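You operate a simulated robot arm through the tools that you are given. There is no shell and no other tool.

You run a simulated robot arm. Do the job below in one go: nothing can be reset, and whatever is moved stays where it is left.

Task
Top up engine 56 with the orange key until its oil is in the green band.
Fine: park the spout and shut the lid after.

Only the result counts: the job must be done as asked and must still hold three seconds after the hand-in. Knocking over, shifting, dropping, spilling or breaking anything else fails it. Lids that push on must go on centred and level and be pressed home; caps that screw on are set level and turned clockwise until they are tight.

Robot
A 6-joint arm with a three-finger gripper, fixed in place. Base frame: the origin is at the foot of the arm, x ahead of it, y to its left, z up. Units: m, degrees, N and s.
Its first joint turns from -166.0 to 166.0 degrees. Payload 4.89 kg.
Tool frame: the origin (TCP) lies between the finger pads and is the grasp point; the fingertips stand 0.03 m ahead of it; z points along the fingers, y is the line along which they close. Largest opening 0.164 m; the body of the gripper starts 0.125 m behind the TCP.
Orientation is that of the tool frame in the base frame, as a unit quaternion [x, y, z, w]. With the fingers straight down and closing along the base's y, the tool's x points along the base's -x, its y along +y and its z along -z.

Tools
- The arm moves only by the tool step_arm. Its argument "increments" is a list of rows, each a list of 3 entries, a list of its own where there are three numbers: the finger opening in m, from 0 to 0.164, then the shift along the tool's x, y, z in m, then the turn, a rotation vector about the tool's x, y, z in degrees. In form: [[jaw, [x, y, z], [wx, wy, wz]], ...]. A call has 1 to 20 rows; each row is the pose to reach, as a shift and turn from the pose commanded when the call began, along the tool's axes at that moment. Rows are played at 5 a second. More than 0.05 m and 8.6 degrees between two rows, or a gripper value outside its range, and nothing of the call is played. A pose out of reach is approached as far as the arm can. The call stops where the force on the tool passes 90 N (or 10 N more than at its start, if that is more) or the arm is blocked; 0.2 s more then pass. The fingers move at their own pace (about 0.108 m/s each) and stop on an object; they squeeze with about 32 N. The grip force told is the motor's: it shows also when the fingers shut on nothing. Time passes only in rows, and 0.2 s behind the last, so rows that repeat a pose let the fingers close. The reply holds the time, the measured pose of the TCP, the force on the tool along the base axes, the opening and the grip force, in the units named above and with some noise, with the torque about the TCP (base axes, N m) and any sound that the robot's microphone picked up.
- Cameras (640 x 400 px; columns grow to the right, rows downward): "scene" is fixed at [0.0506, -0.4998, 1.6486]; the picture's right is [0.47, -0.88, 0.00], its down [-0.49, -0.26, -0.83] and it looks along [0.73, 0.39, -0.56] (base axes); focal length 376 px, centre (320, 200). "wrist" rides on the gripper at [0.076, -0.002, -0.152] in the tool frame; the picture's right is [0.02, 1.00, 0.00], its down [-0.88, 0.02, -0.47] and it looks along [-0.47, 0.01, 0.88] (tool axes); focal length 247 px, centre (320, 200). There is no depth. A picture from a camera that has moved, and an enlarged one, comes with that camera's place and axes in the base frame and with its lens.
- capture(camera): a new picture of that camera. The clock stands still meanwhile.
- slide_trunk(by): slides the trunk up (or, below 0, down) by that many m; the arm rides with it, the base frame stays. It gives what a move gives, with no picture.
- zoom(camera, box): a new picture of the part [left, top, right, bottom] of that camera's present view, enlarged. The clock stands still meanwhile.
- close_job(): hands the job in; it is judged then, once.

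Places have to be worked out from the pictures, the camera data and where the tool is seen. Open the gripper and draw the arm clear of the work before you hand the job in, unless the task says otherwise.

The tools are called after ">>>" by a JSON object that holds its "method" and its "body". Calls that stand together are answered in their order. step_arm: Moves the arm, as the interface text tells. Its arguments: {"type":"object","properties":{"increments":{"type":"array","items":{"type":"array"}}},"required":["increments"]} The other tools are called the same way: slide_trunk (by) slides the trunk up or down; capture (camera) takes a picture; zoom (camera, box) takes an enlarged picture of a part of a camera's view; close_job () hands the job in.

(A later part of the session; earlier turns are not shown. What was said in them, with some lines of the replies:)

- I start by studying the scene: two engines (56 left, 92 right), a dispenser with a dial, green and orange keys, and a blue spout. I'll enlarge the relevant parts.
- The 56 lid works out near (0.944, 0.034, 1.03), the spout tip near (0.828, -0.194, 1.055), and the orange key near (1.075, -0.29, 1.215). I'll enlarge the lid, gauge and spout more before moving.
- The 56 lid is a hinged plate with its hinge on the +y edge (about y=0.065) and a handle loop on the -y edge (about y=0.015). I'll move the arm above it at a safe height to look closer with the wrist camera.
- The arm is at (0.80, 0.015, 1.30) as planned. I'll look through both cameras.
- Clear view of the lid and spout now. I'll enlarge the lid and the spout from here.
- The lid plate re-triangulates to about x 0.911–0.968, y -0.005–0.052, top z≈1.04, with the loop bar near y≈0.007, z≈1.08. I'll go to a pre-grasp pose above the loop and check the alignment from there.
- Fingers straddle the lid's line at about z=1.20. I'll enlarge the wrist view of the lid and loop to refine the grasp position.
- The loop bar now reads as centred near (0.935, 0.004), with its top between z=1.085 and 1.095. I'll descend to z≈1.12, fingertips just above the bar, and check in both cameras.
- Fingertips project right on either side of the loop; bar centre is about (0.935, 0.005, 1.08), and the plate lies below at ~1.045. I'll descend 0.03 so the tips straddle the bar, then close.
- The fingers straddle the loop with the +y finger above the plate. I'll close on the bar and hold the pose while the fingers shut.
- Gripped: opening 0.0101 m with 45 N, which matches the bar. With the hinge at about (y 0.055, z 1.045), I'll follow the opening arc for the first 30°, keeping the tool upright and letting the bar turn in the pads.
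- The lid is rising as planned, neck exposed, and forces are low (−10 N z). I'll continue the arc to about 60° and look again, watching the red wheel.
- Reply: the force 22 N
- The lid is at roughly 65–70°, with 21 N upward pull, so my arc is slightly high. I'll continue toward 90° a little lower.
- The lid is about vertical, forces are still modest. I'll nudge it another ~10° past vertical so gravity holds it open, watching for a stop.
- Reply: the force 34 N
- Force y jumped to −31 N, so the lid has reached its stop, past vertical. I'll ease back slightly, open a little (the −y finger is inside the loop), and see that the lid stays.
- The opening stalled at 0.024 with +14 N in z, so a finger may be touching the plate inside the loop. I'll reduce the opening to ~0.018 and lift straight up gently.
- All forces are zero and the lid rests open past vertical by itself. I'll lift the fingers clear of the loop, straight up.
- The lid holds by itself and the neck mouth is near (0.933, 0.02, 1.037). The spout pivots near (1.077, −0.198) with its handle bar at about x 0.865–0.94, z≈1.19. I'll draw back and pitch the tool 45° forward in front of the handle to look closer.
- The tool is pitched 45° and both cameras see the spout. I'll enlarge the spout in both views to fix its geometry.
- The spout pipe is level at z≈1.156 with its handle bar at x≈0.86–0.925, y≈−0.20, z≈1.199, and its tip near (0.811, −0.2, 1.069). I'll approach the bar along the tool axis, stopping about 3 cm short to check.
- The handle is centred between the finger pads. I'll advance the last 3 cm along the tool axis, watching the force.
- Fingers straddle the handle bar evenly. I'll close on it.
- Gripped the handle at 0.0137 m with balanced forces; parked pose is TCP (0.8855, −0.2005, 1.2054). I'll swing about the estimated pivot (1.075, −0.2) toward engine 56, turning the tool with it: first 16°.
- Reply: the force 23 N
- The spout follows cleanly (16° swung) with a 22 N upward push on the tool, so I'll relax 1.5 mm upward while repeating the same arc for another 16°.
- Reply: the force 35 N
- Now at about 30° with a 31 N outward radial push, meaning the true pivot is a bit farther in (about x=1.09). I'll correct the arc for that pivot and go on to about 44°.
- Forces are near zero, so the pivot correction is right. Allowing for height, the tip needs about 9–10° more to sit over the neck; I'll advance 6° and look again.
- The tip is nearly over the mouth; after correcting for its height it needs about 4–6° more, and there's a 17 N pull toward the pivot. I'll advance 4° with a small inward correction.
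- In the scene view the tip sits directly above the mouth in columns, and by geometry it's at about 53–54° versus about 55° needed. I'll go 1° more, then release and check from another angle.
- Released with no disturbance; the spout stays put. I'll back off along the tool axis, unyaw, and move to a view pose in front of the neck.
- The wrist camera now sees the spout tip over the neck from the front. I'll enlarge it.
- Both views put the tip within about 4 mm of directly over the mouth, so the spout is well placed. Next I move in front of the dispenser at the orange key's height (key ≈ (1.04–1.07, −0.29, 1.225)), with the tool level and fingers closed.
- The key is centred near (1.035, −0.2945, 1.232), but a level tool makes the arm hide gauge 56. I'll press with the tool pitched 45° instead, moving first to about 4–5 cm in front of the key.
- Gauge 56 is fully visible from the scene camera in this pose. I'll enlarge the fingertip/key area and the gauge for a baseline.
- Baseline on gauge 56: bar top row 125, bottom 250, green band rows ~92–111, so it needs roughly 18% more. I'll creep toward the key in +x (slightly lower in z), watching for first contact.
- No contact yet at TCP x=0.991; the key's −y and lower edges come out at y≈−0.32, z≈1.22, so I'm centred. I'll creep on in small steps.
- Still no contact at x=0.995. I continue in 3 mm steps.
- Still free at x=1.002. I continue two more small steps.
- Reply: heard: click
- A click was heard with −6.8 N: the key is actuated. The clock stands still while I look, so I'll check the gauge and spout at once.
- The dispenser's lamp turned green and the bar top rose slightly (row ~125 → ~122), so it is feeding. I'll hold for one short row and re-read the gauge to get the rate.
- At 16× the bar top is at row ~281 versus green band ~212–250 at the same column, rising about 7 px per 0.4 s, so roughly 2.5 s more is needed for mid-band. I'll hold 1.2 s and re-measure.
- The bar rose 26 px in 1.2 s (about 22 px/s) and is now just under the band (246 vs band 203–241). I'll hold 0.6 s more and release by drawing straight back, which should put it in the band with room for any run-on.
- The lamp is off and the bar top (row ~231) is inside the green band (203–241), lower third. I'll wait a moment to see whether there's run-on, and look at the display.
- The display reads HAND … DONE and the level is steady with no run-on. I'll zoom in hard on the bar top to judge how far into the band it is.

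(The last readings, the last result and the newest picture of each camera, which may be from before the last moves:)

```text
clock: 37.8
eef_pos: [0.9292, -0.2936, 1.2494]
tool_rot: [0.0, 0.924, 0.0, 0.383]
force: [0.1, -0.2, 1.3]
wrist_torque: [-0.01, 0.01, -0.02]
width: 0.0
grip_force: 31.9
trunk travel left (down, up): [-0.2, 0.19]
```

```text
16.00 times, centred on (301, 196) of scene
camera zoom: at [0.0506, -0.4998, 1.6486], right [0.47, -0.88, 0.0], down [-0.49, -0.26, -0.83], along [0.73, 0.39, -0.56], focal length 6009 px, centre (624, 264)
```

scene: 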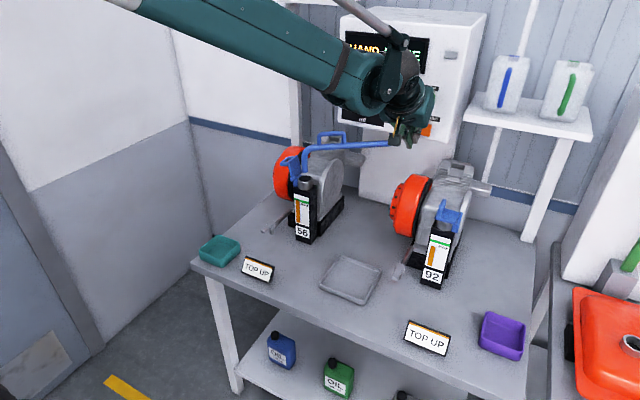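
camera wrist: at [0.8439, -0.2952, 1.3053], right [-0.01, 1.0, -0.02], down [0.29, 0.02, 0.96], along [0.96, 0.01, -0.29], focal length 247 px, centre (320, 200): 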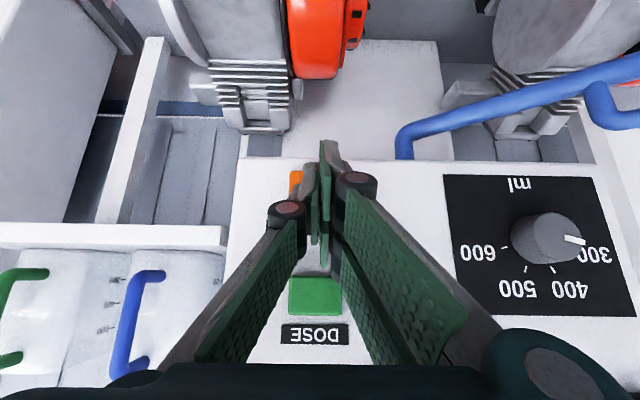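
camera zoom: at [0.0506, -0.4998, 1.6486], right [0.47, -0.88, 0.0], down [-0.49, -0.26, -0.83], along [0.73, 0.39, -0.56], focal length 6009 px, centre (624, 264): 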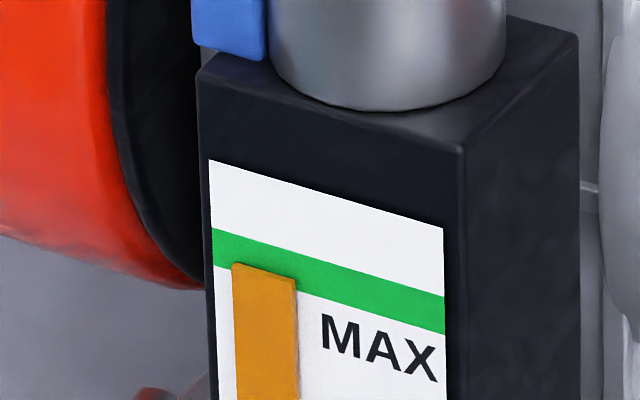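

The bar top is about 30% into the green band (steady), so filling is done. Now I go back to the spout to park it: first returning to the earlier stand-off pose.

>>> {"method": "step_arm", "body": {"increments": [[0.0, [0.012, 0.01, -0.035], [0, 0, 0]], [0.0, [0.022, 0.04, -0.065], [0, 0, 0]], [0.0, [0.03, 0.08, -0.09], [0, 0, 0]], [0.05, [0.036, 0.125, -0.11], [0, 0, 0]], [0.05, [0.04, 0.17, -0.125], [0, 0, 0]], [0.05, [0.0432, 0.215, -0.135], [0, 0, 0]], [0.05, [0.0432, 0.26, -0.1393], [0, 0, 0]], [0.05, [0.0432, 0.3, -0.1393], [0, 0, 0]], [0.05, [0.0432, 0.3146, -0.1393], [0, 0, 0]], [0.05, [0.0432, 0.3146, -0.1393], [0, 0, 0]]]}}

>>> {"method": "capture", "body": {"camera": "wrist"}}

>>> {"method": "zoom", "body": {"camera": "scene", "box": [330, 10, 490, 140]}}

>>> {"method": "zoom", "body": {"camera": "scene", "box": [295, 190, 311, 206]}}

```text
clock: 40.0
eef_pos: [0.8002, 0.0238, 1.3183]
tool_rot: [0.001, 0.924, 0.0, 0.382]
force: [0.0, 0.2, -0.4]
wrist_torque: [-0.08, -0.01, -0.07]
width: 0.0501
grip_force: 0.0
trunk travel left (down, up): [-0.2, 0.19]
```

```text
taken
camera wrist: at [0.6383, 0.022, 1.3722], right [-0.02, 1.0, -0.02], down [0.29, 0.02, 0.96], along [0.96, 0.01, -0.29], focal length 247 px, centre (320, 200)
```

wrist: 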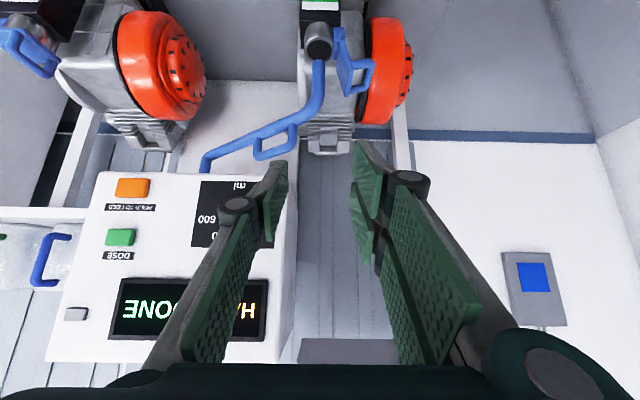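

```text
3.08 times, centred on (410, 75) of scene
camera zoom: at [0.0506, -0.4998, 1.6486], right [0.47, -0.88, 0.0], down [-0.49, -0.26, -0.83], along [0.73, 0.39, -0.56], focal length 1156 px, centre (43, 585)
```

zoom: 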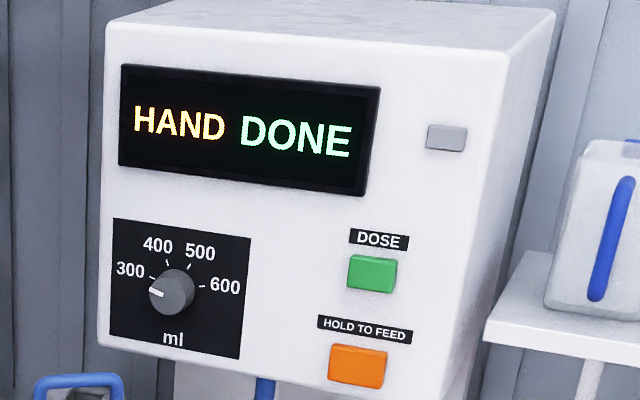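

```text
16.00 times, centred on (303, 198) of scene
camera zoom: at [0.0506, -0.4998, 1.6486], right [0.47, -0.88, 0.0], down [-0.49, -0.26, -0.83], along [0.73, 0.39, -0.56], focal length 6009 px, centre (592, 232)
```

zoom: 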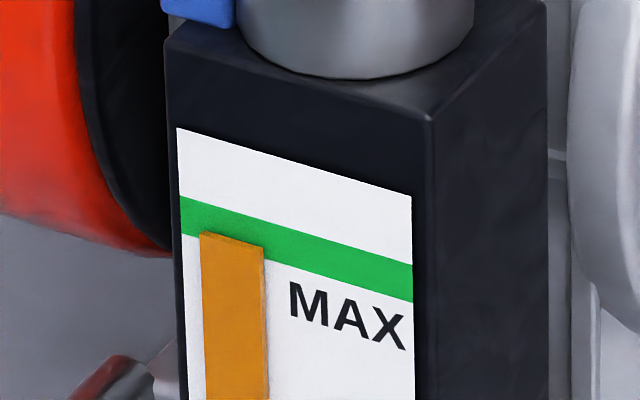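

Display shows HAND DONE and the level is steady. I'll reverse my earlier motion: yaw back to the handle's direction, stopping 10 cm out from the grasp pose.

>>> {"method": "step_arm", "body": {"increments": [[0.05, [-0.0078, 0.0004, 0.0153], [4.86, 0, 4.86]], [0.05, [-0.0157, 0.0007, 0.0306], [9.72, 0, 9.72]], [0.05, [-0.0235, 0.0011, 0.046], [14.58, 0, 14.58]], [0.05, [-0.0314, 0.0014, 0.0613], [19.44, 0, 19.44]], [0.05, [-0.0392, 0.0018, 0.0766], [24.31, 0, 24.31]], [0.05, [-0.0471, 0.0021, 0.0919], [29.17, 0, 29.17]], [0.05, [-0.0549, 0.0025, 0.1072], [34.03, 0, 34.03]], [0.05, [-0.0628, 0.0029, 0.1226], [38.89, 0, 38.89]], [0.05, [-0.0628, 0.0029, 0.1226], [38.89, 0, 38.89]]]}}

>>> {"method": "capture", "body": {"camera": "wrist"}}

>>> {"method": "zoom", "body": {"camera": "scene", "box": [270, 80, 420, 220]}}

```text
clock: 42.0
eef_pos: [0.935, 0.0252, 1.2772]
tool_rot: [0.427, 0.819, -0.177, 0.34]
force: [1.0, 0.2, -0.6]
wrist_torque: [-0.09, 0.07, -0.14]
width: 0.05
grip_force: 0.1
trunk travel left (down, up): [-0.2, 0.19]
```

```text
taken
camera wrist: at [0.8392, 0.1569, 1.3302], right [0.81, 0.58, -0.02], down [0.18, -0.23, 0.96], along [0.56, -0.78, -0.29], focal length 247 px, centre (320, 200)
```

wrist: 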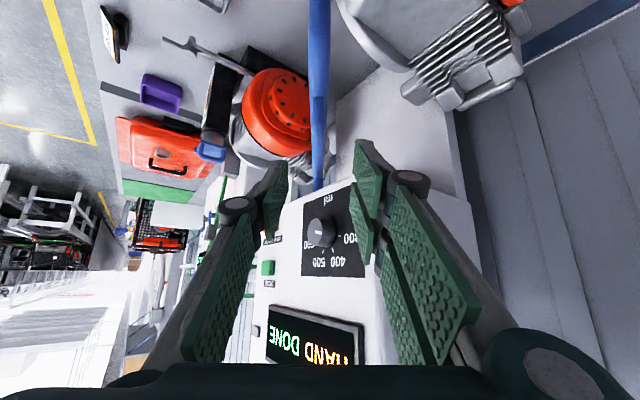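

```text
2.86 times, centred on (345, 150) of scene
camera zoom: at [0.0506, -0.4998, 1.6486], right [0.47, -0.88, 0.0], down [-0.49, -0.26, -0.83], along [0.73, 0.39, -0.56], focal length 1073 px, centre (249, 343)
```

zoom: 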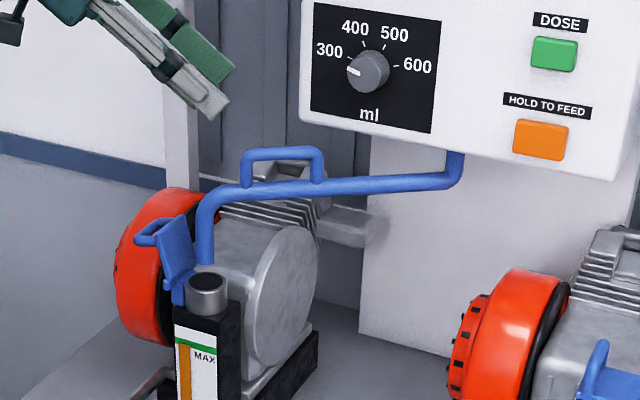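

Aligned with the handle again. I'll advance 10 cm along the tool axis back to the grasp pose.

>>> {"method": "step_arm", "body": {"increments": [[0.05, [0, 0, 0.035], [0, 0, 0]], [0.05, [0, 0, 0.065], [0, 0, 0]], [0.05, [0, 0, 0.085], [0, 0, 0]], [0.05, [0, 0, 0.1], [0, 0, 0]], [0.05, [0, 0, 0.1], [0, 0, 0]]]}}

>>> {"method": "zoom", "body": {"camera": "wrist", "box": [240, 100, 400, 260]}}

>>> {"method": "zoom", "body": {"camera": "scene", "box": [270, 80, 420, 220]}}

```text
clock: 43.2
eef_pos: [0.9729, -0.0341, 1.2045]
tool_rot: [0.427, 0.82, -0.177, 0.339]
force: [0.2, 0.5, 0.5]
wrist_torque: [0.03, 0.01, 0.0]
width: 0.0499
grip_force: 0.1
trunk travel left (down, up): [-0.2, 0.19]
```

```text
2.50 times, centred on (320, 180) of wrist
camera zoom: at [0.8775, 0.0974, 1.2593], right [0.81, 0.59, -0.02], down [0.18, -0.23, 0.96], along [0.56, -0.78, -0.29], focal length 617 px, centre (320, 250)
```

zoom: 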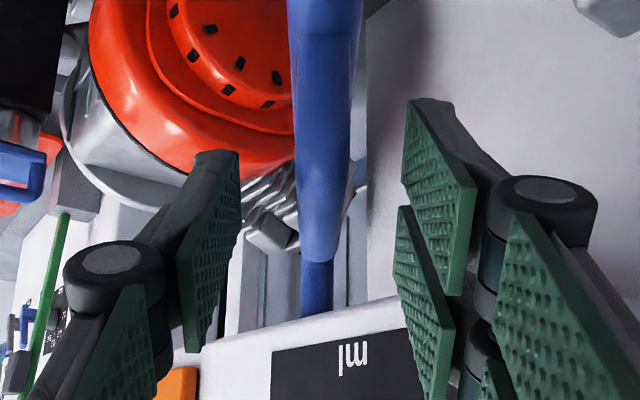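

```text
2.86 times, centred on (345, 150) of scene
camera zoom: at [0.0506, -0.4998, 1.6486], right [0.47, -0.88, 0.0], down [-0.49, -0.26, -0.83], along [0.73, 0.39, -0.56], focal length 1073 px, centre (249, 343)
```

zoom: 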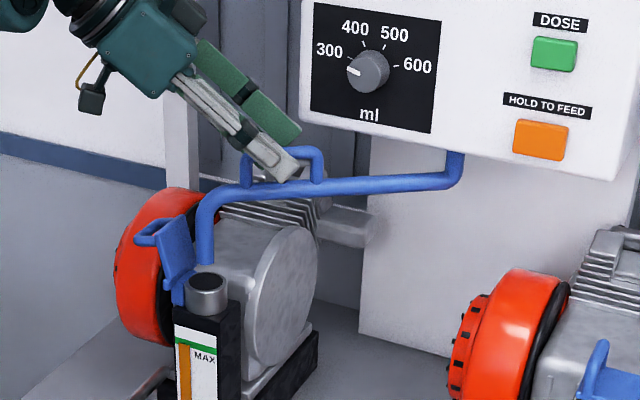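

Fingers straddle the handle exactly as before. I'll close on it.

>>> {"method": "step_arm", "body": {"increments": [[0.02, [0, 0, 0], [0, 0, 0]], [0.0, [0, 0, 0], [0, 0, 0]], [0.0, [0, 0, 0], [0, 0, 0]], [0.0, [0, 0, 0], [0, 0, 0]]]}}

```text
clock: 44.2
eef_pos: [0.9722, -0.0344, 1.2059]
tool_rot: [0.426, 0.82, -0.176, 0.34]
force: [0.1, -1.2, -0.5]
wrist_torque: [0.03, 0.02, -0.05]
width: 0.0133
grip_force: 45.6
trunk travel left (down, up): [-0.2, 0.19]
```

Gripped (0.0133 m, near-zero side forces). I swing back about the refined pivot (radius 0.2035 m) for the first 28°.

>>> {"method": "step_arm", "body": {"increments": [[0.0, [-0.0004, -0.0142, 0.0004], [-2.828, 0, -2.828]], [0.0, [-0.0014, -0.0283, 0.0014], [-5.657, 0, -5.657]], [0.0, [-0.0031, -0.0423, 0.0031], [-8.485, 0, -8.485]], [0.0, [-0.0056, -0.0561, 0.0056], [-11.314, 0, -11.314]], [0.0, [-0.0087, -0.0696, 0.0087], [-14.142, 0, -14.142]], [0.0, [-0.0124, -0.0828, 0.0124], [-16.971, 0, -16.971]], [0.0, [-0.0168, -0.0955, 0.0168], [-19.8, 0, -19.8]]]}}

>>> {"method": "zoom", "body": {"camera": "scene", "box": [270, 80, 420, 220]}}

```text
clock: 45.8
eef_pos: [0.9096, -0.108, 1.206]
tool_rot: [0.216, 0.898, -0.089, 0.372]
force: [-3.6, -1.5, -14.7]
wrist_torque: [0.3, 0.76, -0.54]
width: 0.0132
grip_force: 44.9
trunk travel left (down, up): [-0.2, 0.19]
```

```text
2.86 times, centred on (345, 150) of scene
camera zoom: at [0.0506, -0.4998, 1.6486], right [0.47, -0.88, 0.0], down [-0.49, -0.26, -0.83], along [0.73, 0.39, -0.56], focal length 1073 px, centre (249, 343)
```

zoom: 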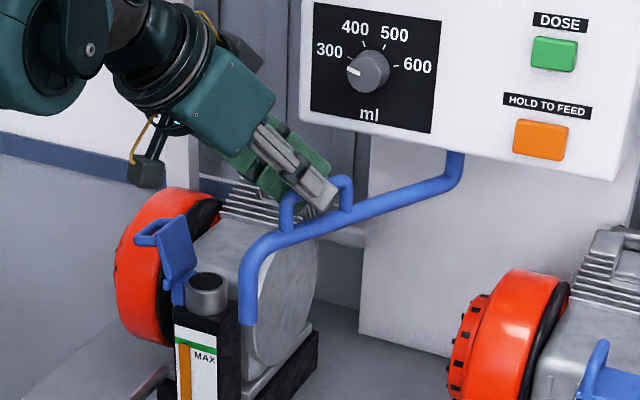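

Swinging back smoothly with low forces. I'll do the remaining 27° to the original parked pose.

>>> {"method": "step_arm", "body": {"increments": [[0.0, [0.0001, -0.0142, 0.0006], [-2.828, 0, -2.828]], [0.0, [-0.001, -0.0283, 0.0017], [-5.657, 0, -5.657]], [0.0, [-0.0026, -0.0423, 0.0034], [-8.485, 0, -8.485]], [0.0, [-0.0049, -0.0561, 0.0058], [-11.314, 0, -11.314]], [0.0, [-0.0079, -0.0696, 0.0089], [-14.142, 0, -14.142]], [0.0, [-0.0115, -0.0828, 0.0126], [-16.971, 0, -16.971]], [0.0, [-0.0145, -0.0925, 0.0157], [-19.092, 0, -19.092]], [0.0, [-0.0145, -0.0925, 0.0157], [-19.092, 0, -19.092]]]}}

>>> {"method": "zoom", "body": {"camera": "scene", "box": [320, 100, 420, 220]}}

>>> {"method": "capture", "body": {"camera": "scene"}}

```text
clock: 47.6
eef_pos: [0.8852, -0.1993, 1.2042]
tool_rot: [-0.001, 0.923, 0.001, 0.384]
force: [20.0, -2.8, 26.3]
wrist_torque: [-0.02, -1.03, -0.19]
width: 0.0138
grip_force: 45.2
trunk travel left (down, up): [-0.2, 0.19]
```

```text
3.33 times, centred on (370, 160) of scene
camera zoom: at [0.0506, -0.4998, 1.6486], right [0.47, -0.88, 0.0], down [-0.49, -0.26, -0.83], along [0.73, 0.39, -0.56], focal length 1252 px, centre (153, 333)
```

zoom: 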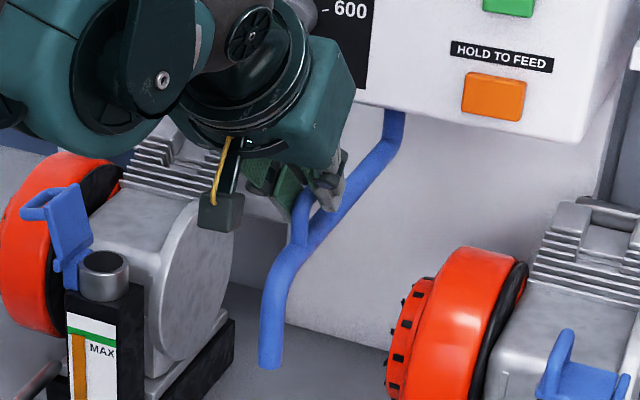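

```text
taken
```

scene: 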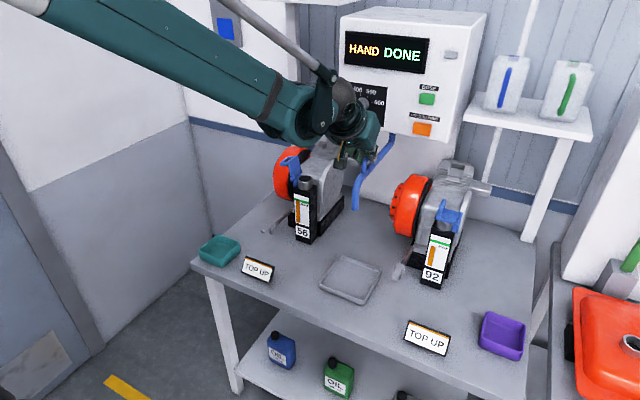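

The spout tip is at (270, 367), matching its original parked position (270, 368). I'll release and check that it stays.

>>> {"method": "step_arm", "body": {"increments": [[0.02, [0, 0, 0], [0, 0, 0]], [0.04, [0, 0, 0], [0, 0, 0]], [0.05, [0, 0, 0], [0, 0, 0]], [0.05, [0, 0, -0.03], [0, 0, 0]], [0.05, [0, 0, -0.065], [0, 0, 0]], [0.05, [0, 0, -0.1], [0, 0, 0]], [0.05, [0, 0, -0.14], [0, 0, 0]]]}}

>>> {"method": "zoom", "body": {"camera": "scene", "box": [340, 120, 420, 220]}}

>>> {"method": "zoom", "body": {"camera": "wrist", "box": [260, 0, 380, 200]}}

```text
clock: 49.2
eef_pos: [0.785, -0.2007, 1.301]
tool_rot: [0.0, 0.924, 0.0, 0.383]
force: [1.0, 0.2, -0.4]
wrist_torque: [0.05, 0.11, 0.07]
width: 0.0499
grip_force: 0.0
trunk travel left (down, up): [-0.2, 0.19]
```

```text
4.00 times, centred on (380, 170) of scene
camera zoom: at [0.0506, -0.4998, 1.6486], right [0.47, -0.88, 0.0], down [-0.49, -0.26, -0.83], along [0.73, 0.39, -0.56], focal length 1502 px, centre (80, 320)
```

zoom: 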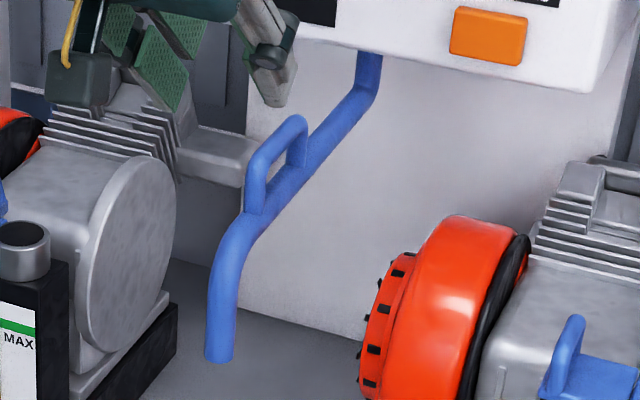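

```text
2.00 times, centred on (320, 100) of wrist
camera zoom: at [0.6234, -0.2028, 1.3557], right [-0.02, 1.0, -0.02], down [0.29, 0.02, 0.96], along [0.96, 0.01, -0.29], focal length 494 px, centre (320, 400)
```

zoom: 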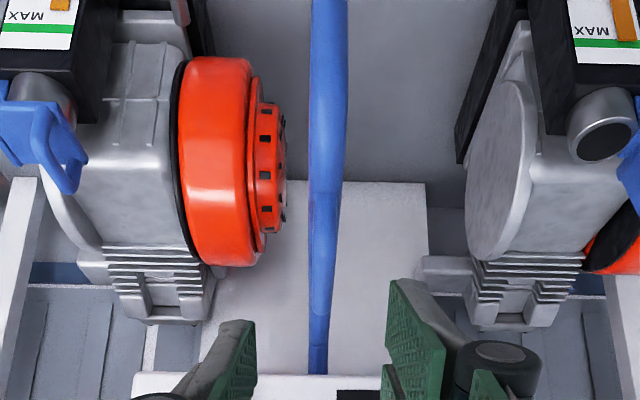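

The spout is parked (within about 0.5° of where it was). Next the lid: I return above the open lid, along y first, back to the exact pose I lifted out from, tool pointing down.

>>> {"method": "step_arm", "body": {"increments": [[0.05, [0, 0.04, 0], [0, 5, 0]], [0.05, [0, 0.085, 0], [0, 10, 0]], [0.05, [0, 0.13, 0], [0, 15, 0]], [0.05, [0, 0.17, 0], [0, 20, 0]], [0.04, [-0.01, 0.21, 0.016], [0, 26, 0]], [0.03, [-0.03, 0.25, 0.05], [0, 32, 0]], [0.019, [-0.05, 0.28, 0.083], [0, 38, 0]], [0.019, [-0.065, 0.297, 0.107], [0, 45, 0]], [0.019, [-0.0792, 0.297, 0.1306], [0, 45, 0]], [0.019, [-0.0792, 0.297, 0.1306], [0, 45, 0]]]}}

>>> {"method": "zoom", "body": {"camera": "scene", "box": [240, 60, 400, 220]}}

>>> {"method": "zoom", "body": {"camera": "wrist", "box": [220, 60, 420, 240]}}

```text
refused: row 6 steps farther than a row can; nothing moved
```

```text
2.50 times, centred on (320, 140) of scene
camera zoom: at [0.0506, -0.4998, 1.6486], right [0.47, -0.88, 0.0], down [-0.49, -0.26, -0.83], along [0.73, 0.39, -0.56], focal length 939 px, centre (320, 350)
```

zoom: 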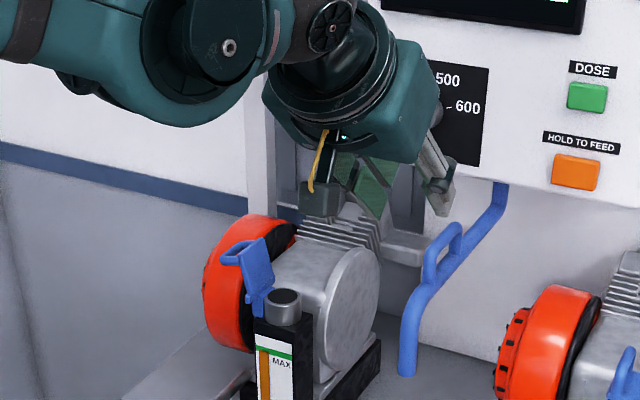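

```text
2.22 times, centred on (320, 150) of wrist
camera zoom: at [0.6234, -0.2028, 1.3557], right [-0.02, 1.0, -0.02], down [0.29, 0.02, 0.96], along [0.96, 0.01, -0.29], focal length 549 px, centre (320, 311)
```

zoom: 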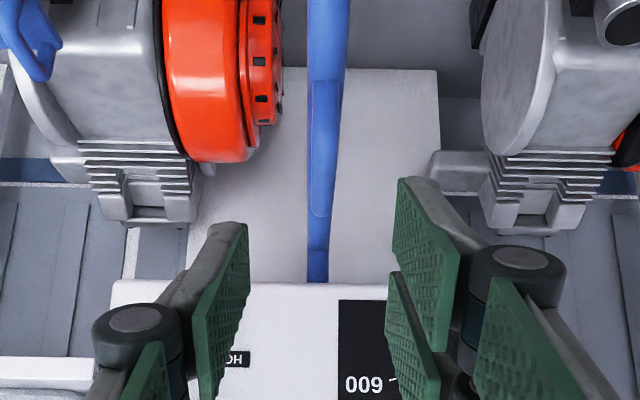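

The call was refused for a step just over the limit and nothing moved. I'll resend it with finer rows.

>>> {"method": "step_arm", "body": {"increments": [[0.05, [0, 0.04, 0], [0, 4, 0]], [0.05, [0, 0.08, 0], [0, 8, 0]], [0.05, [0, 0.12, 0], [0, 12, 0]], [0.05, [0, 0.16, 0], [0, 17, 0]], [0.04, [0, 0.2, 0], [0, 22, 0]], [0.03, [-0.01, 0.235, 0.016], [0, 27, 0]], [0.019, [-0.024, 0.262, 0.04], [0, 32, 0]], [0.019, [-0.038, 0.28, 0.064], [0, 37, 0]], [0.019, [-0.052, 0.29, 0.088], [0, 42, 0]], [0.019, [-0.066, 0.297, 0.11], [0, 45, 0]], [0.019, [-0.0792, 0.297, 0.1306], [0, 45, 0]], [0.019, [-0.0792, 0.297, 0.1306], [0, 45, 0]]]}}

>>> {"method": "zoom", "body": {"camera": "scene", "box": [240, 60, 400, 220]}}

>>> {"method": "zoom", "body": {"camera": "wrist", "box": [220, 60, 420, 240]}}

```text
clock: 51.8
eef_pos: [0.9361, 0.0979, 1.2684]
tool_rot: [0.0, 1.0, 0.0, 0.0]
force: [1.1, -0.1, -1.8]
wrist_torque: [-0.03, 0.1, -0.01]
width: 0.019
grip_force: 0.1
trunk travel left (down, up): [-0.2, 0.19]
```

```text
2.50 times, centred on (320, 140) of scene
camera zoom: at [0.0506, -0.4998, 1.6486], right [0.47, -0.88, 0.0], down [-0.49, -0.26, -0.83], along [0.73, 0.39, -0.56], focal length 939 px, centre (320, 350)
```

zoom: 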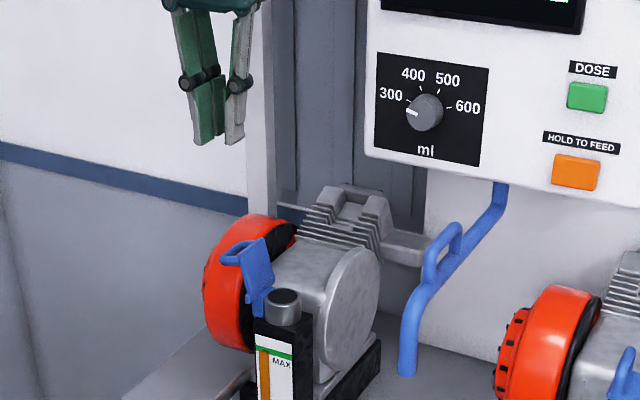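

```text
2.22 times, centred on (320, 150) of wrist
camera zoom: at [0.8591, 0.0952, 1.4202], right [-0.02, 1.0, 0.0], down [0.88, 0.02, 0.47], along [0.47, 0.01, -0.88], focal length 549 px, centre (320, 311)
```

zoom: 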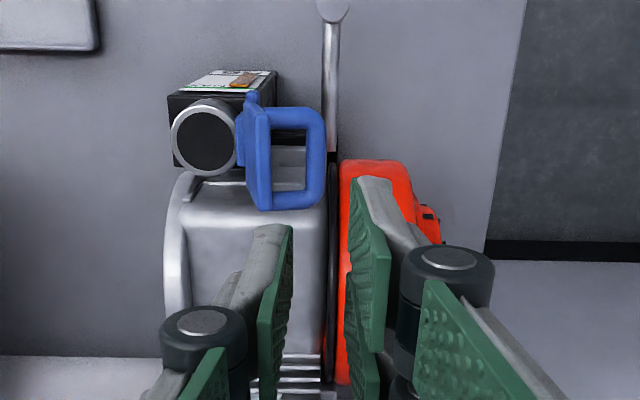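

I'm back above the open loop with matching alignment. I'll descend in two stages to insert the fingers around the bar, watching the force.

>>> {"method": "step_arm", "body": {"increments": [[0.019, [0, 0, 0.04], [0, 0, 0]], [0.019, [0, 0, 0.08], [0, 0, 0]], [0.019, [0, 0, 0.115], [0, 0, 0]], [0.019, [0, 0, 0.135], [0, 0, 0]], [0.019, [0, 0, 0.135], [0, 0, 0]]]}}

>>> {"method": "zoom", "body": {"camera": "scene", "box": [270, 120, 350, 200]}}

>>> {"method": "zoom", "body": {"camera": "wrist", "box": [240, 60, 440, 240]}}

```text
clock: 53.0
eef_pos: [0.9328, 0.0971, 1.1316]
tool_rot: [0.0, 1.0, 0.0, -0.002]
force: [0.5, 0.2, -0.3]
wrist_torque: [-0.03, 0.05, -0.02]
width: 0.0192
grip_force: 0.0
trunk travel left (down, up): [-0.2, 0.19]
```

```text
5.00 times, centred on (310, 160) of scene
camera zoom: at [0.0506, -0.4998, 1.6486], right [0.47, -0.88, 0.0], down [-0.49, -0.26, -0.83], along [0.73, 0.39, -0.56], focal length 1878 px, centre (370, 400)
```

zoom: 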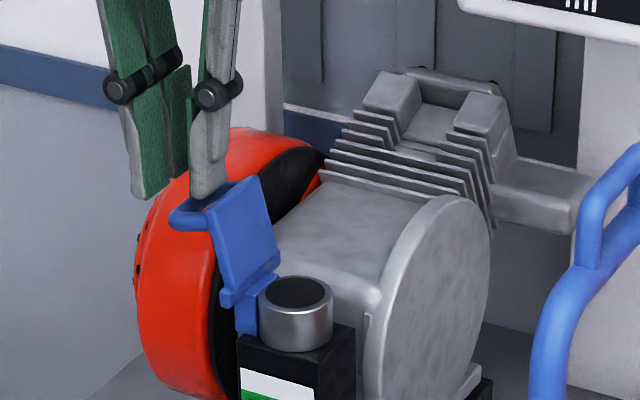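

```text
2.22 times, centred on (340, 150) of wrist
camera zoom: at [0.857, 0.0957, 1.2845], right [-0.02, 1.0, 0.0], down [0.88, 0.02, 0.47], along [0.47, 0.01, -0.88], focal length 549 px, centre (276, 311)
```

zoom: 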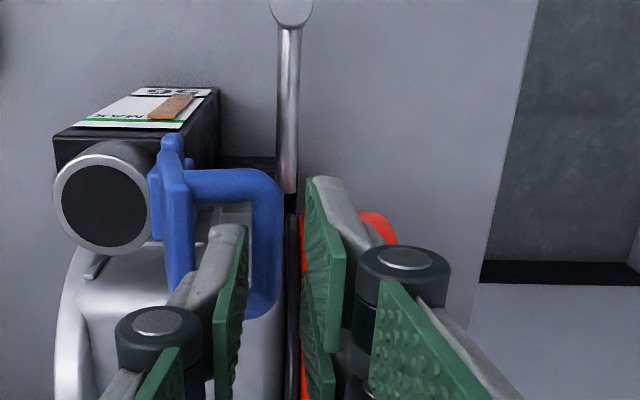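

The −y finger is entering the loop with the bar centred between the pads and no force. I'll go down 2 cm more and close gently.

>>> {"method": "step_arm", "body": {"increments": [[0.019, [0, 0, 0.01], [0, 0, 0]], [0.019, [0, 0, 0.022], [0, 0, 0]], [0.019, [0, 0, 0.022], [0, 0, 0]], [0.0, [0, 0, 0.022], [0, 0, 0]], [0.0, [0, 0, 0.022], [0, 0, 0]], [0.0, [0, 0, 0.022], [0, 0, 0]]]}}

>>> {"method": "zoom", "body": {"camera": "scene", "box": [270, 120, 350, 200]}}

>>> {"method": "zoom", "body": {"camera": "wrist", "box": [240, 60, 440, 240]}}

```text
clock: 54.4
eef_pos: [0.9356, 0.0947, 1.1105]
tool_rot: [0.0, 1.0, 0.0, 0.0]
force: [-12.8, -25.6, -14.1]
wrist_torque: [-0.54, 0.33, 0.08]
width: 0.0114
grip_force: 45.2
trunk travel left (down, up): [-0.2, 0.19]
```

```text
5.00 times, centred on (310, 160) of scene
camera zoom: at [0.0506, -0.4998, 1.6486], right [0.47, -0.88, 0.0], down [-0.49, -0.26, -0.83], along [0.73, 0.39, -0.56], focal length 1878 px, centre (370, 400)
```

zoom: 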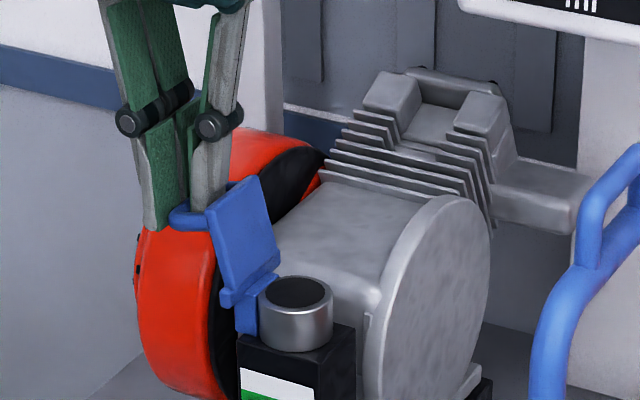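

```text
2.22 times, centred on (340, 150) of wrist
camera zoom: at [0.858, 0.093, 1.2629], right [-0.02, 1.0, 0.0], down [0.88, 0.02, 0.47], along [0.47, 0.01, -0.88], focal length 549 px, centre (276, 311)
```

zoom: 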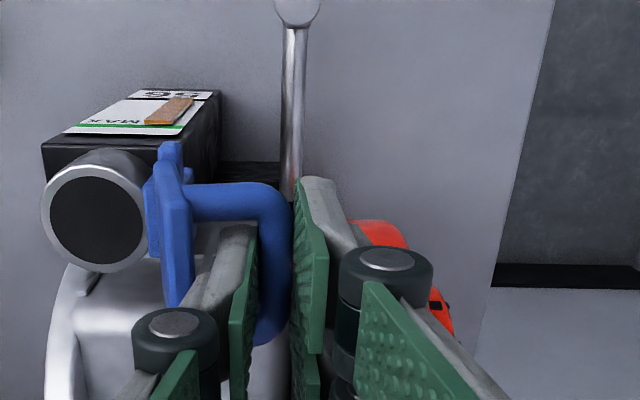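

The bar is gripped (0.0114 m). A circle fit to my opening data puts the hinge at y≈0.054 with radius ≈0.057; I'll follow the arc back toward vertical and to about 65°.

>>> {"method": "step_arm", "body": {"increments": [[0.0, [0, -0.005, -0.003], [0, 0, 0]], [0.0, [0, -0.0084, -0.0055], [0, 0, 0]], [0.0, [0, -0.0126, -0.0083], [0, 0, 0]], [0.0, [0, -0.0168, -0.0109], [0, 0, 0]], [0.0, [0, -0.0214, -0.013], [0, 0, 0]], [0.0, [0, -0.026, -0.0149], [0, 0, 0]], [0.0, [0, -0.0308, -0.0161], [0, 0, 0]], [0.0, [0, -0.0357, -0.0171], [0, 0, 0]]]}}

>>> {"method": "zoom", "body": {"camera": "scene", "box": [270, 120, 350, 200]}}

>>> {"method": "zoom", "body": {"camera": "wrist", "box": [240, 60, 440, 240]}}

```text
clock: 56.2
eef_pos: [0.9354, 0.0605, 1.1277]
tool_rot: [0.0, 1.0, 0.0, 0.0]
force: [16.6, 4.2, 23.5]
wrist_torque: [0.08, -0.28, 0.0]
width: 0.0111
grip_force: 45.3
trunk travel left (down, up): [-0.2, 0.19]
```

```text
5.00 times, centred on (310, 160) of scene
camera zoom: at [0.0506, -0.4998, 1.6486], right [0.47, -0.88, 0.0], down [-0.49, -0.26, -0.83], along [0.73, 0.39, -0.56], focal length 1878 px, centre (370, 400)
```

zoom: 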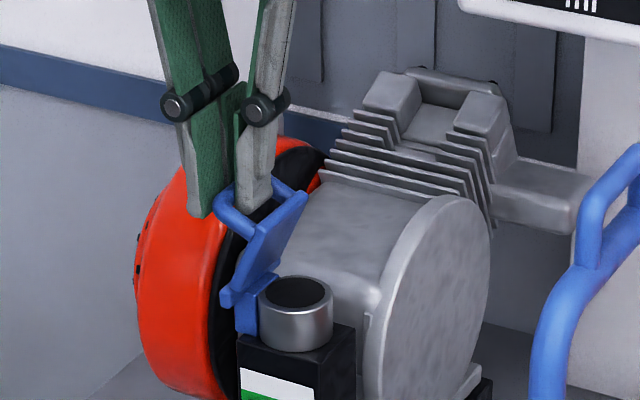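

```text
2.22 times, centred on (340, 150) of wrist
camera zoom: at [0.8578, 0.0593, 1.2805], right [-0.02, 1.0, 0.0], down [0.88, 0.02, 0.47], along [0.47, 0.01, -0.88], focal length 549 px, centre (276, 311)
```

zoom: 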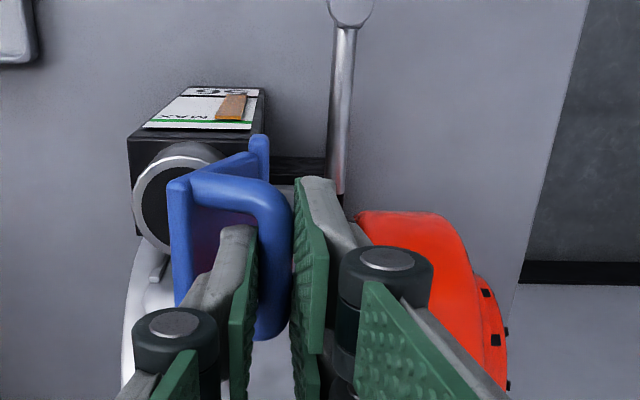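

The lid is back to ~65° and following well (23 N up, so I'll ride slightly higher). I continue the arc down to about 20°.

>>> {"method": "step_arm", "body": {"increments": [[0.0, [0, -0.005, -0.0015], [0, 0, 0]], [0.0, [0, -0.01, -0.002], [0, 0, 0]], [0.0, [0, -0.015, -0.0017], [0, 0, 0]], [0.0, [0, -0.0199, -0.0009], [0, 0, 0]], [0.0, [0, -0.0248, 0.0006], [0, 0, 0]], [0.0, [0, -0.0295, 0.0023], [0, 0, 0]], [0.0, [0, -0.034, 0.0046], [0, 0, 0]], [0.0, [0, -0.0384, 0.0071], [0, 0, 0]], [0.0, [0, -0.0425, 0.0099], [0, 0, 0]]]}}

>>> {"method": "zoom", "body": {"camera": "scene", "box": [270, 120, 350, 200]}}

>>> {"method": "zoom", "body": {"camera": "wrist", "box": [240, 60, 440, 240]}}

```text
clock: 58.2
eef_pos: [0.9337, 0.0191, 1.1184]
tool_rot: [0.0, 1.0, 0.0, 0.0]
force: [-2.3, -1.0, 4.7]
wrist_torque: [0.07, 0.7, 0.02]
width: 0.0111
grip_force: 45.0
trunk travel left (down, up): [-0.2, 0.19]
```

```text
5.00 times, centred on (310, 160) of scene
camera zoom: at [0.0506, -0.4998, 1.6486], right [0.47, -0.88, 0.0], down [-0.49, -0.26, -0.83], along [0.73, 0.39, -0.56], focal length 1878 px, centre (370, 400)
```

zoom: 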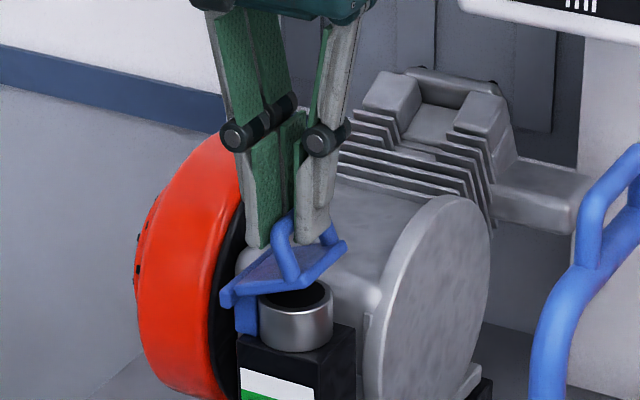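

```text
2.22 times, centred on (340, 150) of wrist
camera zoom: at [0.8573, 0.0175, 1.2704], right [-0.02, 1.0, 0.0], down [0.88, 0.02, 0.47], along [0.47, 0.01, -0.88], focal length 549 px, centre (276, 311)
```

zoom: 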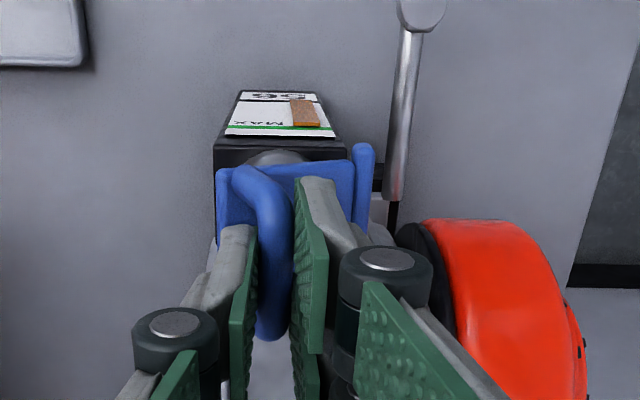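

Down to about 20° with small forces. I'll follow the last part to closed and press slightly to seat it.

>>> {"method": "step_arm", "body": {"increments": [[0.0, [0, -0.0039, 0.0034], [0, 0, 0]], [0.0, [0, -0.0074, 0.0071], [0, 0, 0]], [0.0, [0, -0.0107, 0.0111], [0, 0, 0]], [0.0, [0, -0.0136, 0.0155], [0, 0, 0]], [0.0, [0, -0.0136, 0.0175], [0, 0, 0]]]}}

>>> {"method": "zoom", "body": {"camera": "scene", "box": [270, 120, 350, 200]}}

>>> {"method": "zoom", "body": {"camera": "wrist", "box": [240, 60, 440, 240]}}

```text
clock: 59.4
eef_pos: [0.9349, 0.0031, 1.1009]
tool_rot: [0.001, 1.0, 0.0, 0.001]
force: [2.0, -11.1, 12.0]
wrist_torque: [0.11, 0.2, 0.16]
width: 0.011
grip_force: 44.7
trunk travel left (down, up): [-0.2, 0.19]
```

```text
5.00 times, centred on (310, 160) of scene
camera zoom: at [0.0506, -0.4998, 1.6486], right [0.47, -0.88, 0.0], down [-0.49, -0.26, -0.83], along [0.73, 0.39, -0.56], focal length 1878 px, centre (370, 400)
```

zoom: 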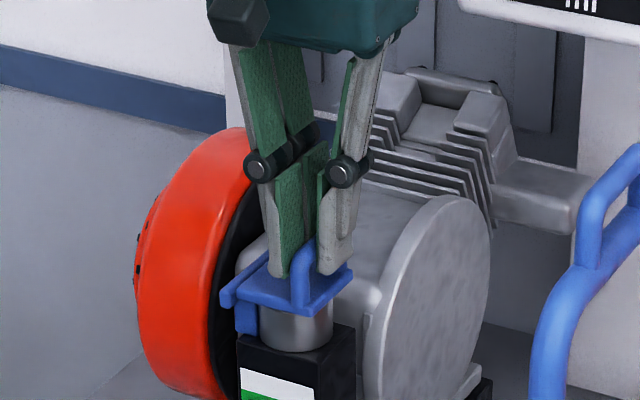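

```text
2.22 times, centred on (340, 150) of wrist
camera zoom: at [0.8571, 0.0021, 1.2535], right [-0.02, 1.0, 0.0], down [0.88, 0.02, 0.47], along [0.47, 0.01, -0.88], focal length 549 px, centre (276, 311)
```

zoom: 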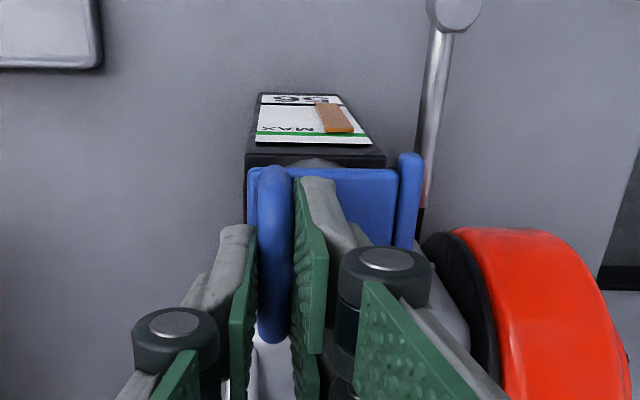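

The lid looks shut, level with its original view. I'll open the fingers and lift clear, then compare with the starting picture.

>>> {"method": "step_arm", "body": {"increments": [[0.03, [0, 0, 0], [0, 0, 0]], [0.06, [0, 0, 0], [0, 0, 0]], [0.06, [0, 0, 0], [0, 0, 0]], [0.06, [0, 0, -0.03], [0, 0, 0]], [0.06, [0, 0, -0.065], [0, 0, 0]], [0.06, [0, 0, -0.1], [0, 0, 0]]]}}

>>> {"method": "zoom", "body": {"camera": "scene", "box": [280, 150, 340, 190]}}

>>> {"method": "zoom", "body": {"camera": "wrist", "box": [290, 80, 390, 180]}}

>>> {"method": "capture", "body": {"camera": "scene"}}

```text
clock: 60.8
eef_pos: [0.9321, 0.006, 1.2013]
tool_rot: [0.0, 1.0, 0.001, 0.0]
force: [-0.6, 0.6, 0.0]
wrist_torque: [0.04, 0.04, -0.02]
width: 0.06
grip_force: 0.1
trunk travel left (down, up): [-0.2, 0.19]
```

```text
10.00 times, centred on (310, 170) of scene
camera zoom: at [0.0506, -0.4998, 1.6486], right [0.47, -0.88, 0.0], down [-0.49, -0.26, -0.83], along [0.73, 0.39, -0.56], focal length 3756 px, centre (420, 500)
```

zoom: 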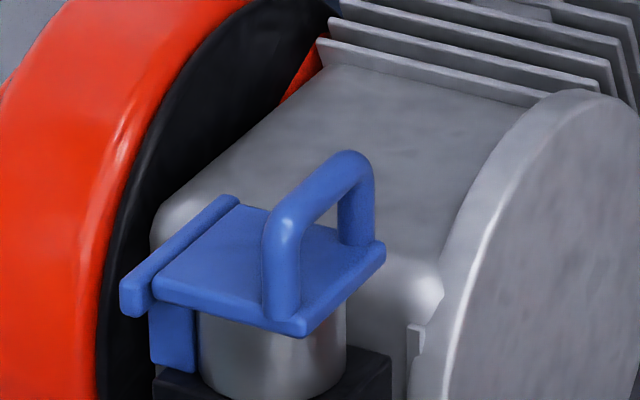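

```text
4.00 times, centred on (340, 130) of wrist
camera zoom: at [0.8552, 0.0041, 1.3541], right [-0.02, 1.0, 0.0], down [0.88, 0.02, 0.47], along [0.47, 0.01, -0.88], focal length 988 px, centre (240, 480)
```

zoom: 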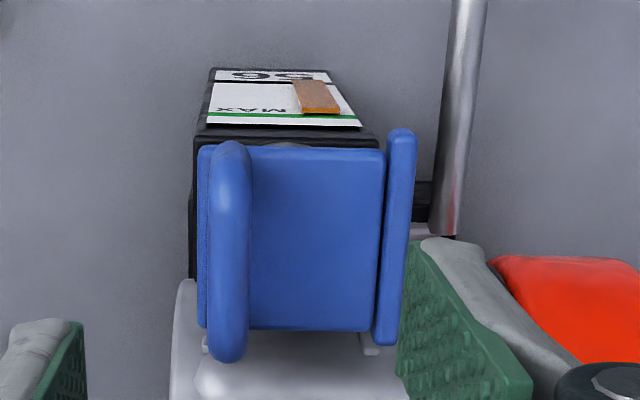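

```text
taken
```

scene: 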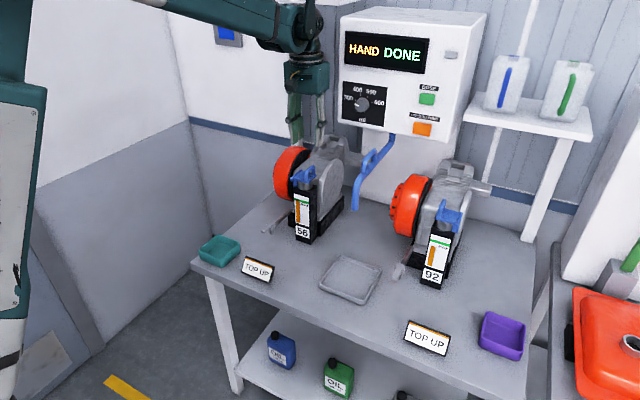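

The lid's enlarged view is identical to the one at the start, so it is shut. I'll re-check the parked spout and the gauge against the starting views.

>>> {"method": "zoom", "body": {"camera": "scene", "box": [250, 120, 400, 250]}}

>>> {"method": "zoom", "body": {"camera": "scene", "box": [340, 120, 420, 220]}}

>>> {"method": "zoom", "body": {"camera": "scene", "box": [295, 190, 311, 206]}}

```text
3.08 times, centred on (325, 185) of scene
camera zoom: at [0.0506, -0.4998, 1.6486], right [0.47, -0.88, 0.0], down [-0.49, -0.26, -0.83], along [0.73, 0.39, -0.56], focal length 1156 px, centre (305, 246)
```

zoom: 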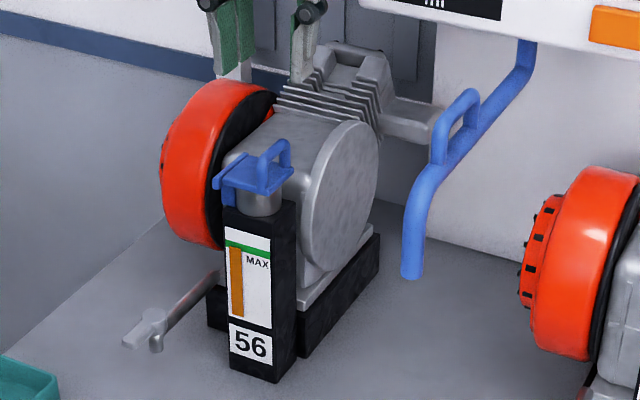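

```text
4.00 times, centred on (380, 170) of scene
camera zoom: at [0.0506, -0.4998, 1.6486], right [0.47, -0.88, 0.0], down [-0.49, -0.26, -0.83], along [0.73, 0.39, -0.56], focal length 1502 px, centre (80, 320)
```

zoom: 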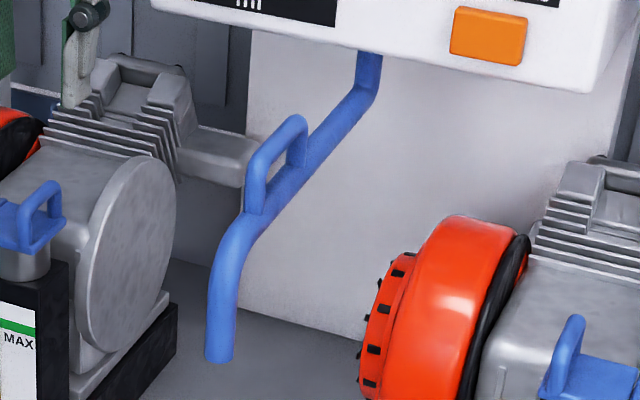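

```text
16.00 times, centred on (303, 198) of scene
camera zoom: at [0.0506, -0.4998, 1.6486], right [0.47, -0.88, 0.0], down [-0.49, -0.26, -0.83], along [0.73, 0.39, -0.56], focal length 6009 px, centre (592, 232)
```

zoom: 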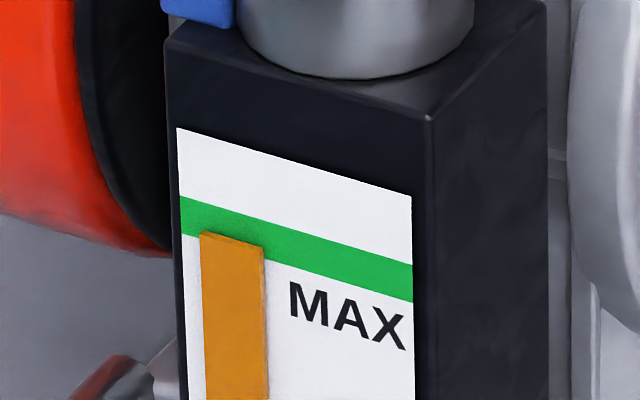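

All matches: spout parked, lid shut, oil bar in the green band, nothing else moved. I'll open the gripper and draw the arm up and back clear of the work.

>>> {"method": "step_arm", "body": {"increments": [[0.08, [0, 0, -0.04], [0, 0, 0]], [0.1, [0.01, 0, -0.08], [0, 0, 0]], [0.12, [0.045, -0.015, -0.1], [0, 0, 0]], [0.12, [0.085, -0.03, -0.12], [0, 0, 0]], [0.12, [0.125, -0.045, -0.14], [0, 0, 0]], [0.12, [0.165, -0.06, -0.16], [0, 0, 0]], [0.12, [0.205, -0.075, -0.18], [0, 0, 0]], [0.12, [0.245, -0.09, -0.195], [0, 0, 0]], [0.12, [0.285, -0.1, -0.205], [0, 0, 0]], [0.12, [0.325, -0.11, -0.215], [0, 0, 0]], [0.12, [0.325, -0.11, -0.215], [0, 0, 0]]]}}

>>> {"method": "capture", "body": {"camera": "scene"}}

>>> {"method": "capture", "body": {"camera": "wrist"}}

```text
clock: 63.2
eef_pos: [0.6069, -0.1047, 1.4159]
tool_rot: [-0.001, 1.0, 0.0, 0.0]
force: [-0.5, 1.1, 1.0]
wrist_torque: [-0.06, -0.18, 0.0]
width: 0.1202
grip_force: 0.1
trunk travel left (down, up): [-0.2, 0.19]
```

```text
taken
```

scene: 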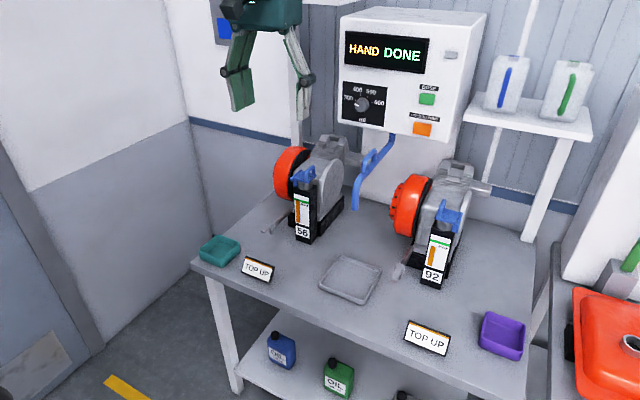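

```text
taken
camera wrist: at [0.5293, -0.1068, 1.568], right [-0.02, 1.0, 0.0], down [0.88, 0.02, 0.47], along [0.47, 0.01, -0.88], focal length 247 px, centre (320, 200)
```

wrist: 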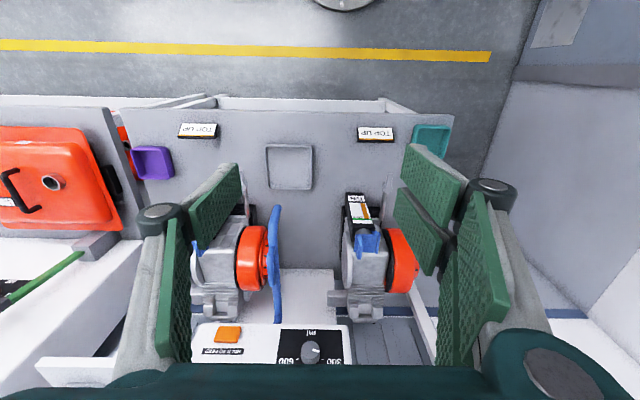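

The arm is clear, the gripper is open and empty, engine 56's oil is in the green band, its lid is shut, the spout is parked, and everything else is as it was. I hand the job in.

>>> {"method": "close_job", "body": {}}

```text
The job is handed in.
```

Engine 56 is topped up into its green band, fed with the orange key only. The job is handed in; I haven't seen the verdict.

- **Oil level:** the bar sits about 30% of the way up the green band. It stayed put in every check after I let go of the key, and the dispenser shows "HAND DONE".
- **Spout:** back at its parked position, within about half a degree of where it started.
- **Lid:** shut. The close-up after closing looks identical to the one before I opened it.
- **Everything else:** engine 92 and the rest of the bench look as they did at the start, and I saw no oil spilled. The arm is drawn back with the gripper open and empty.
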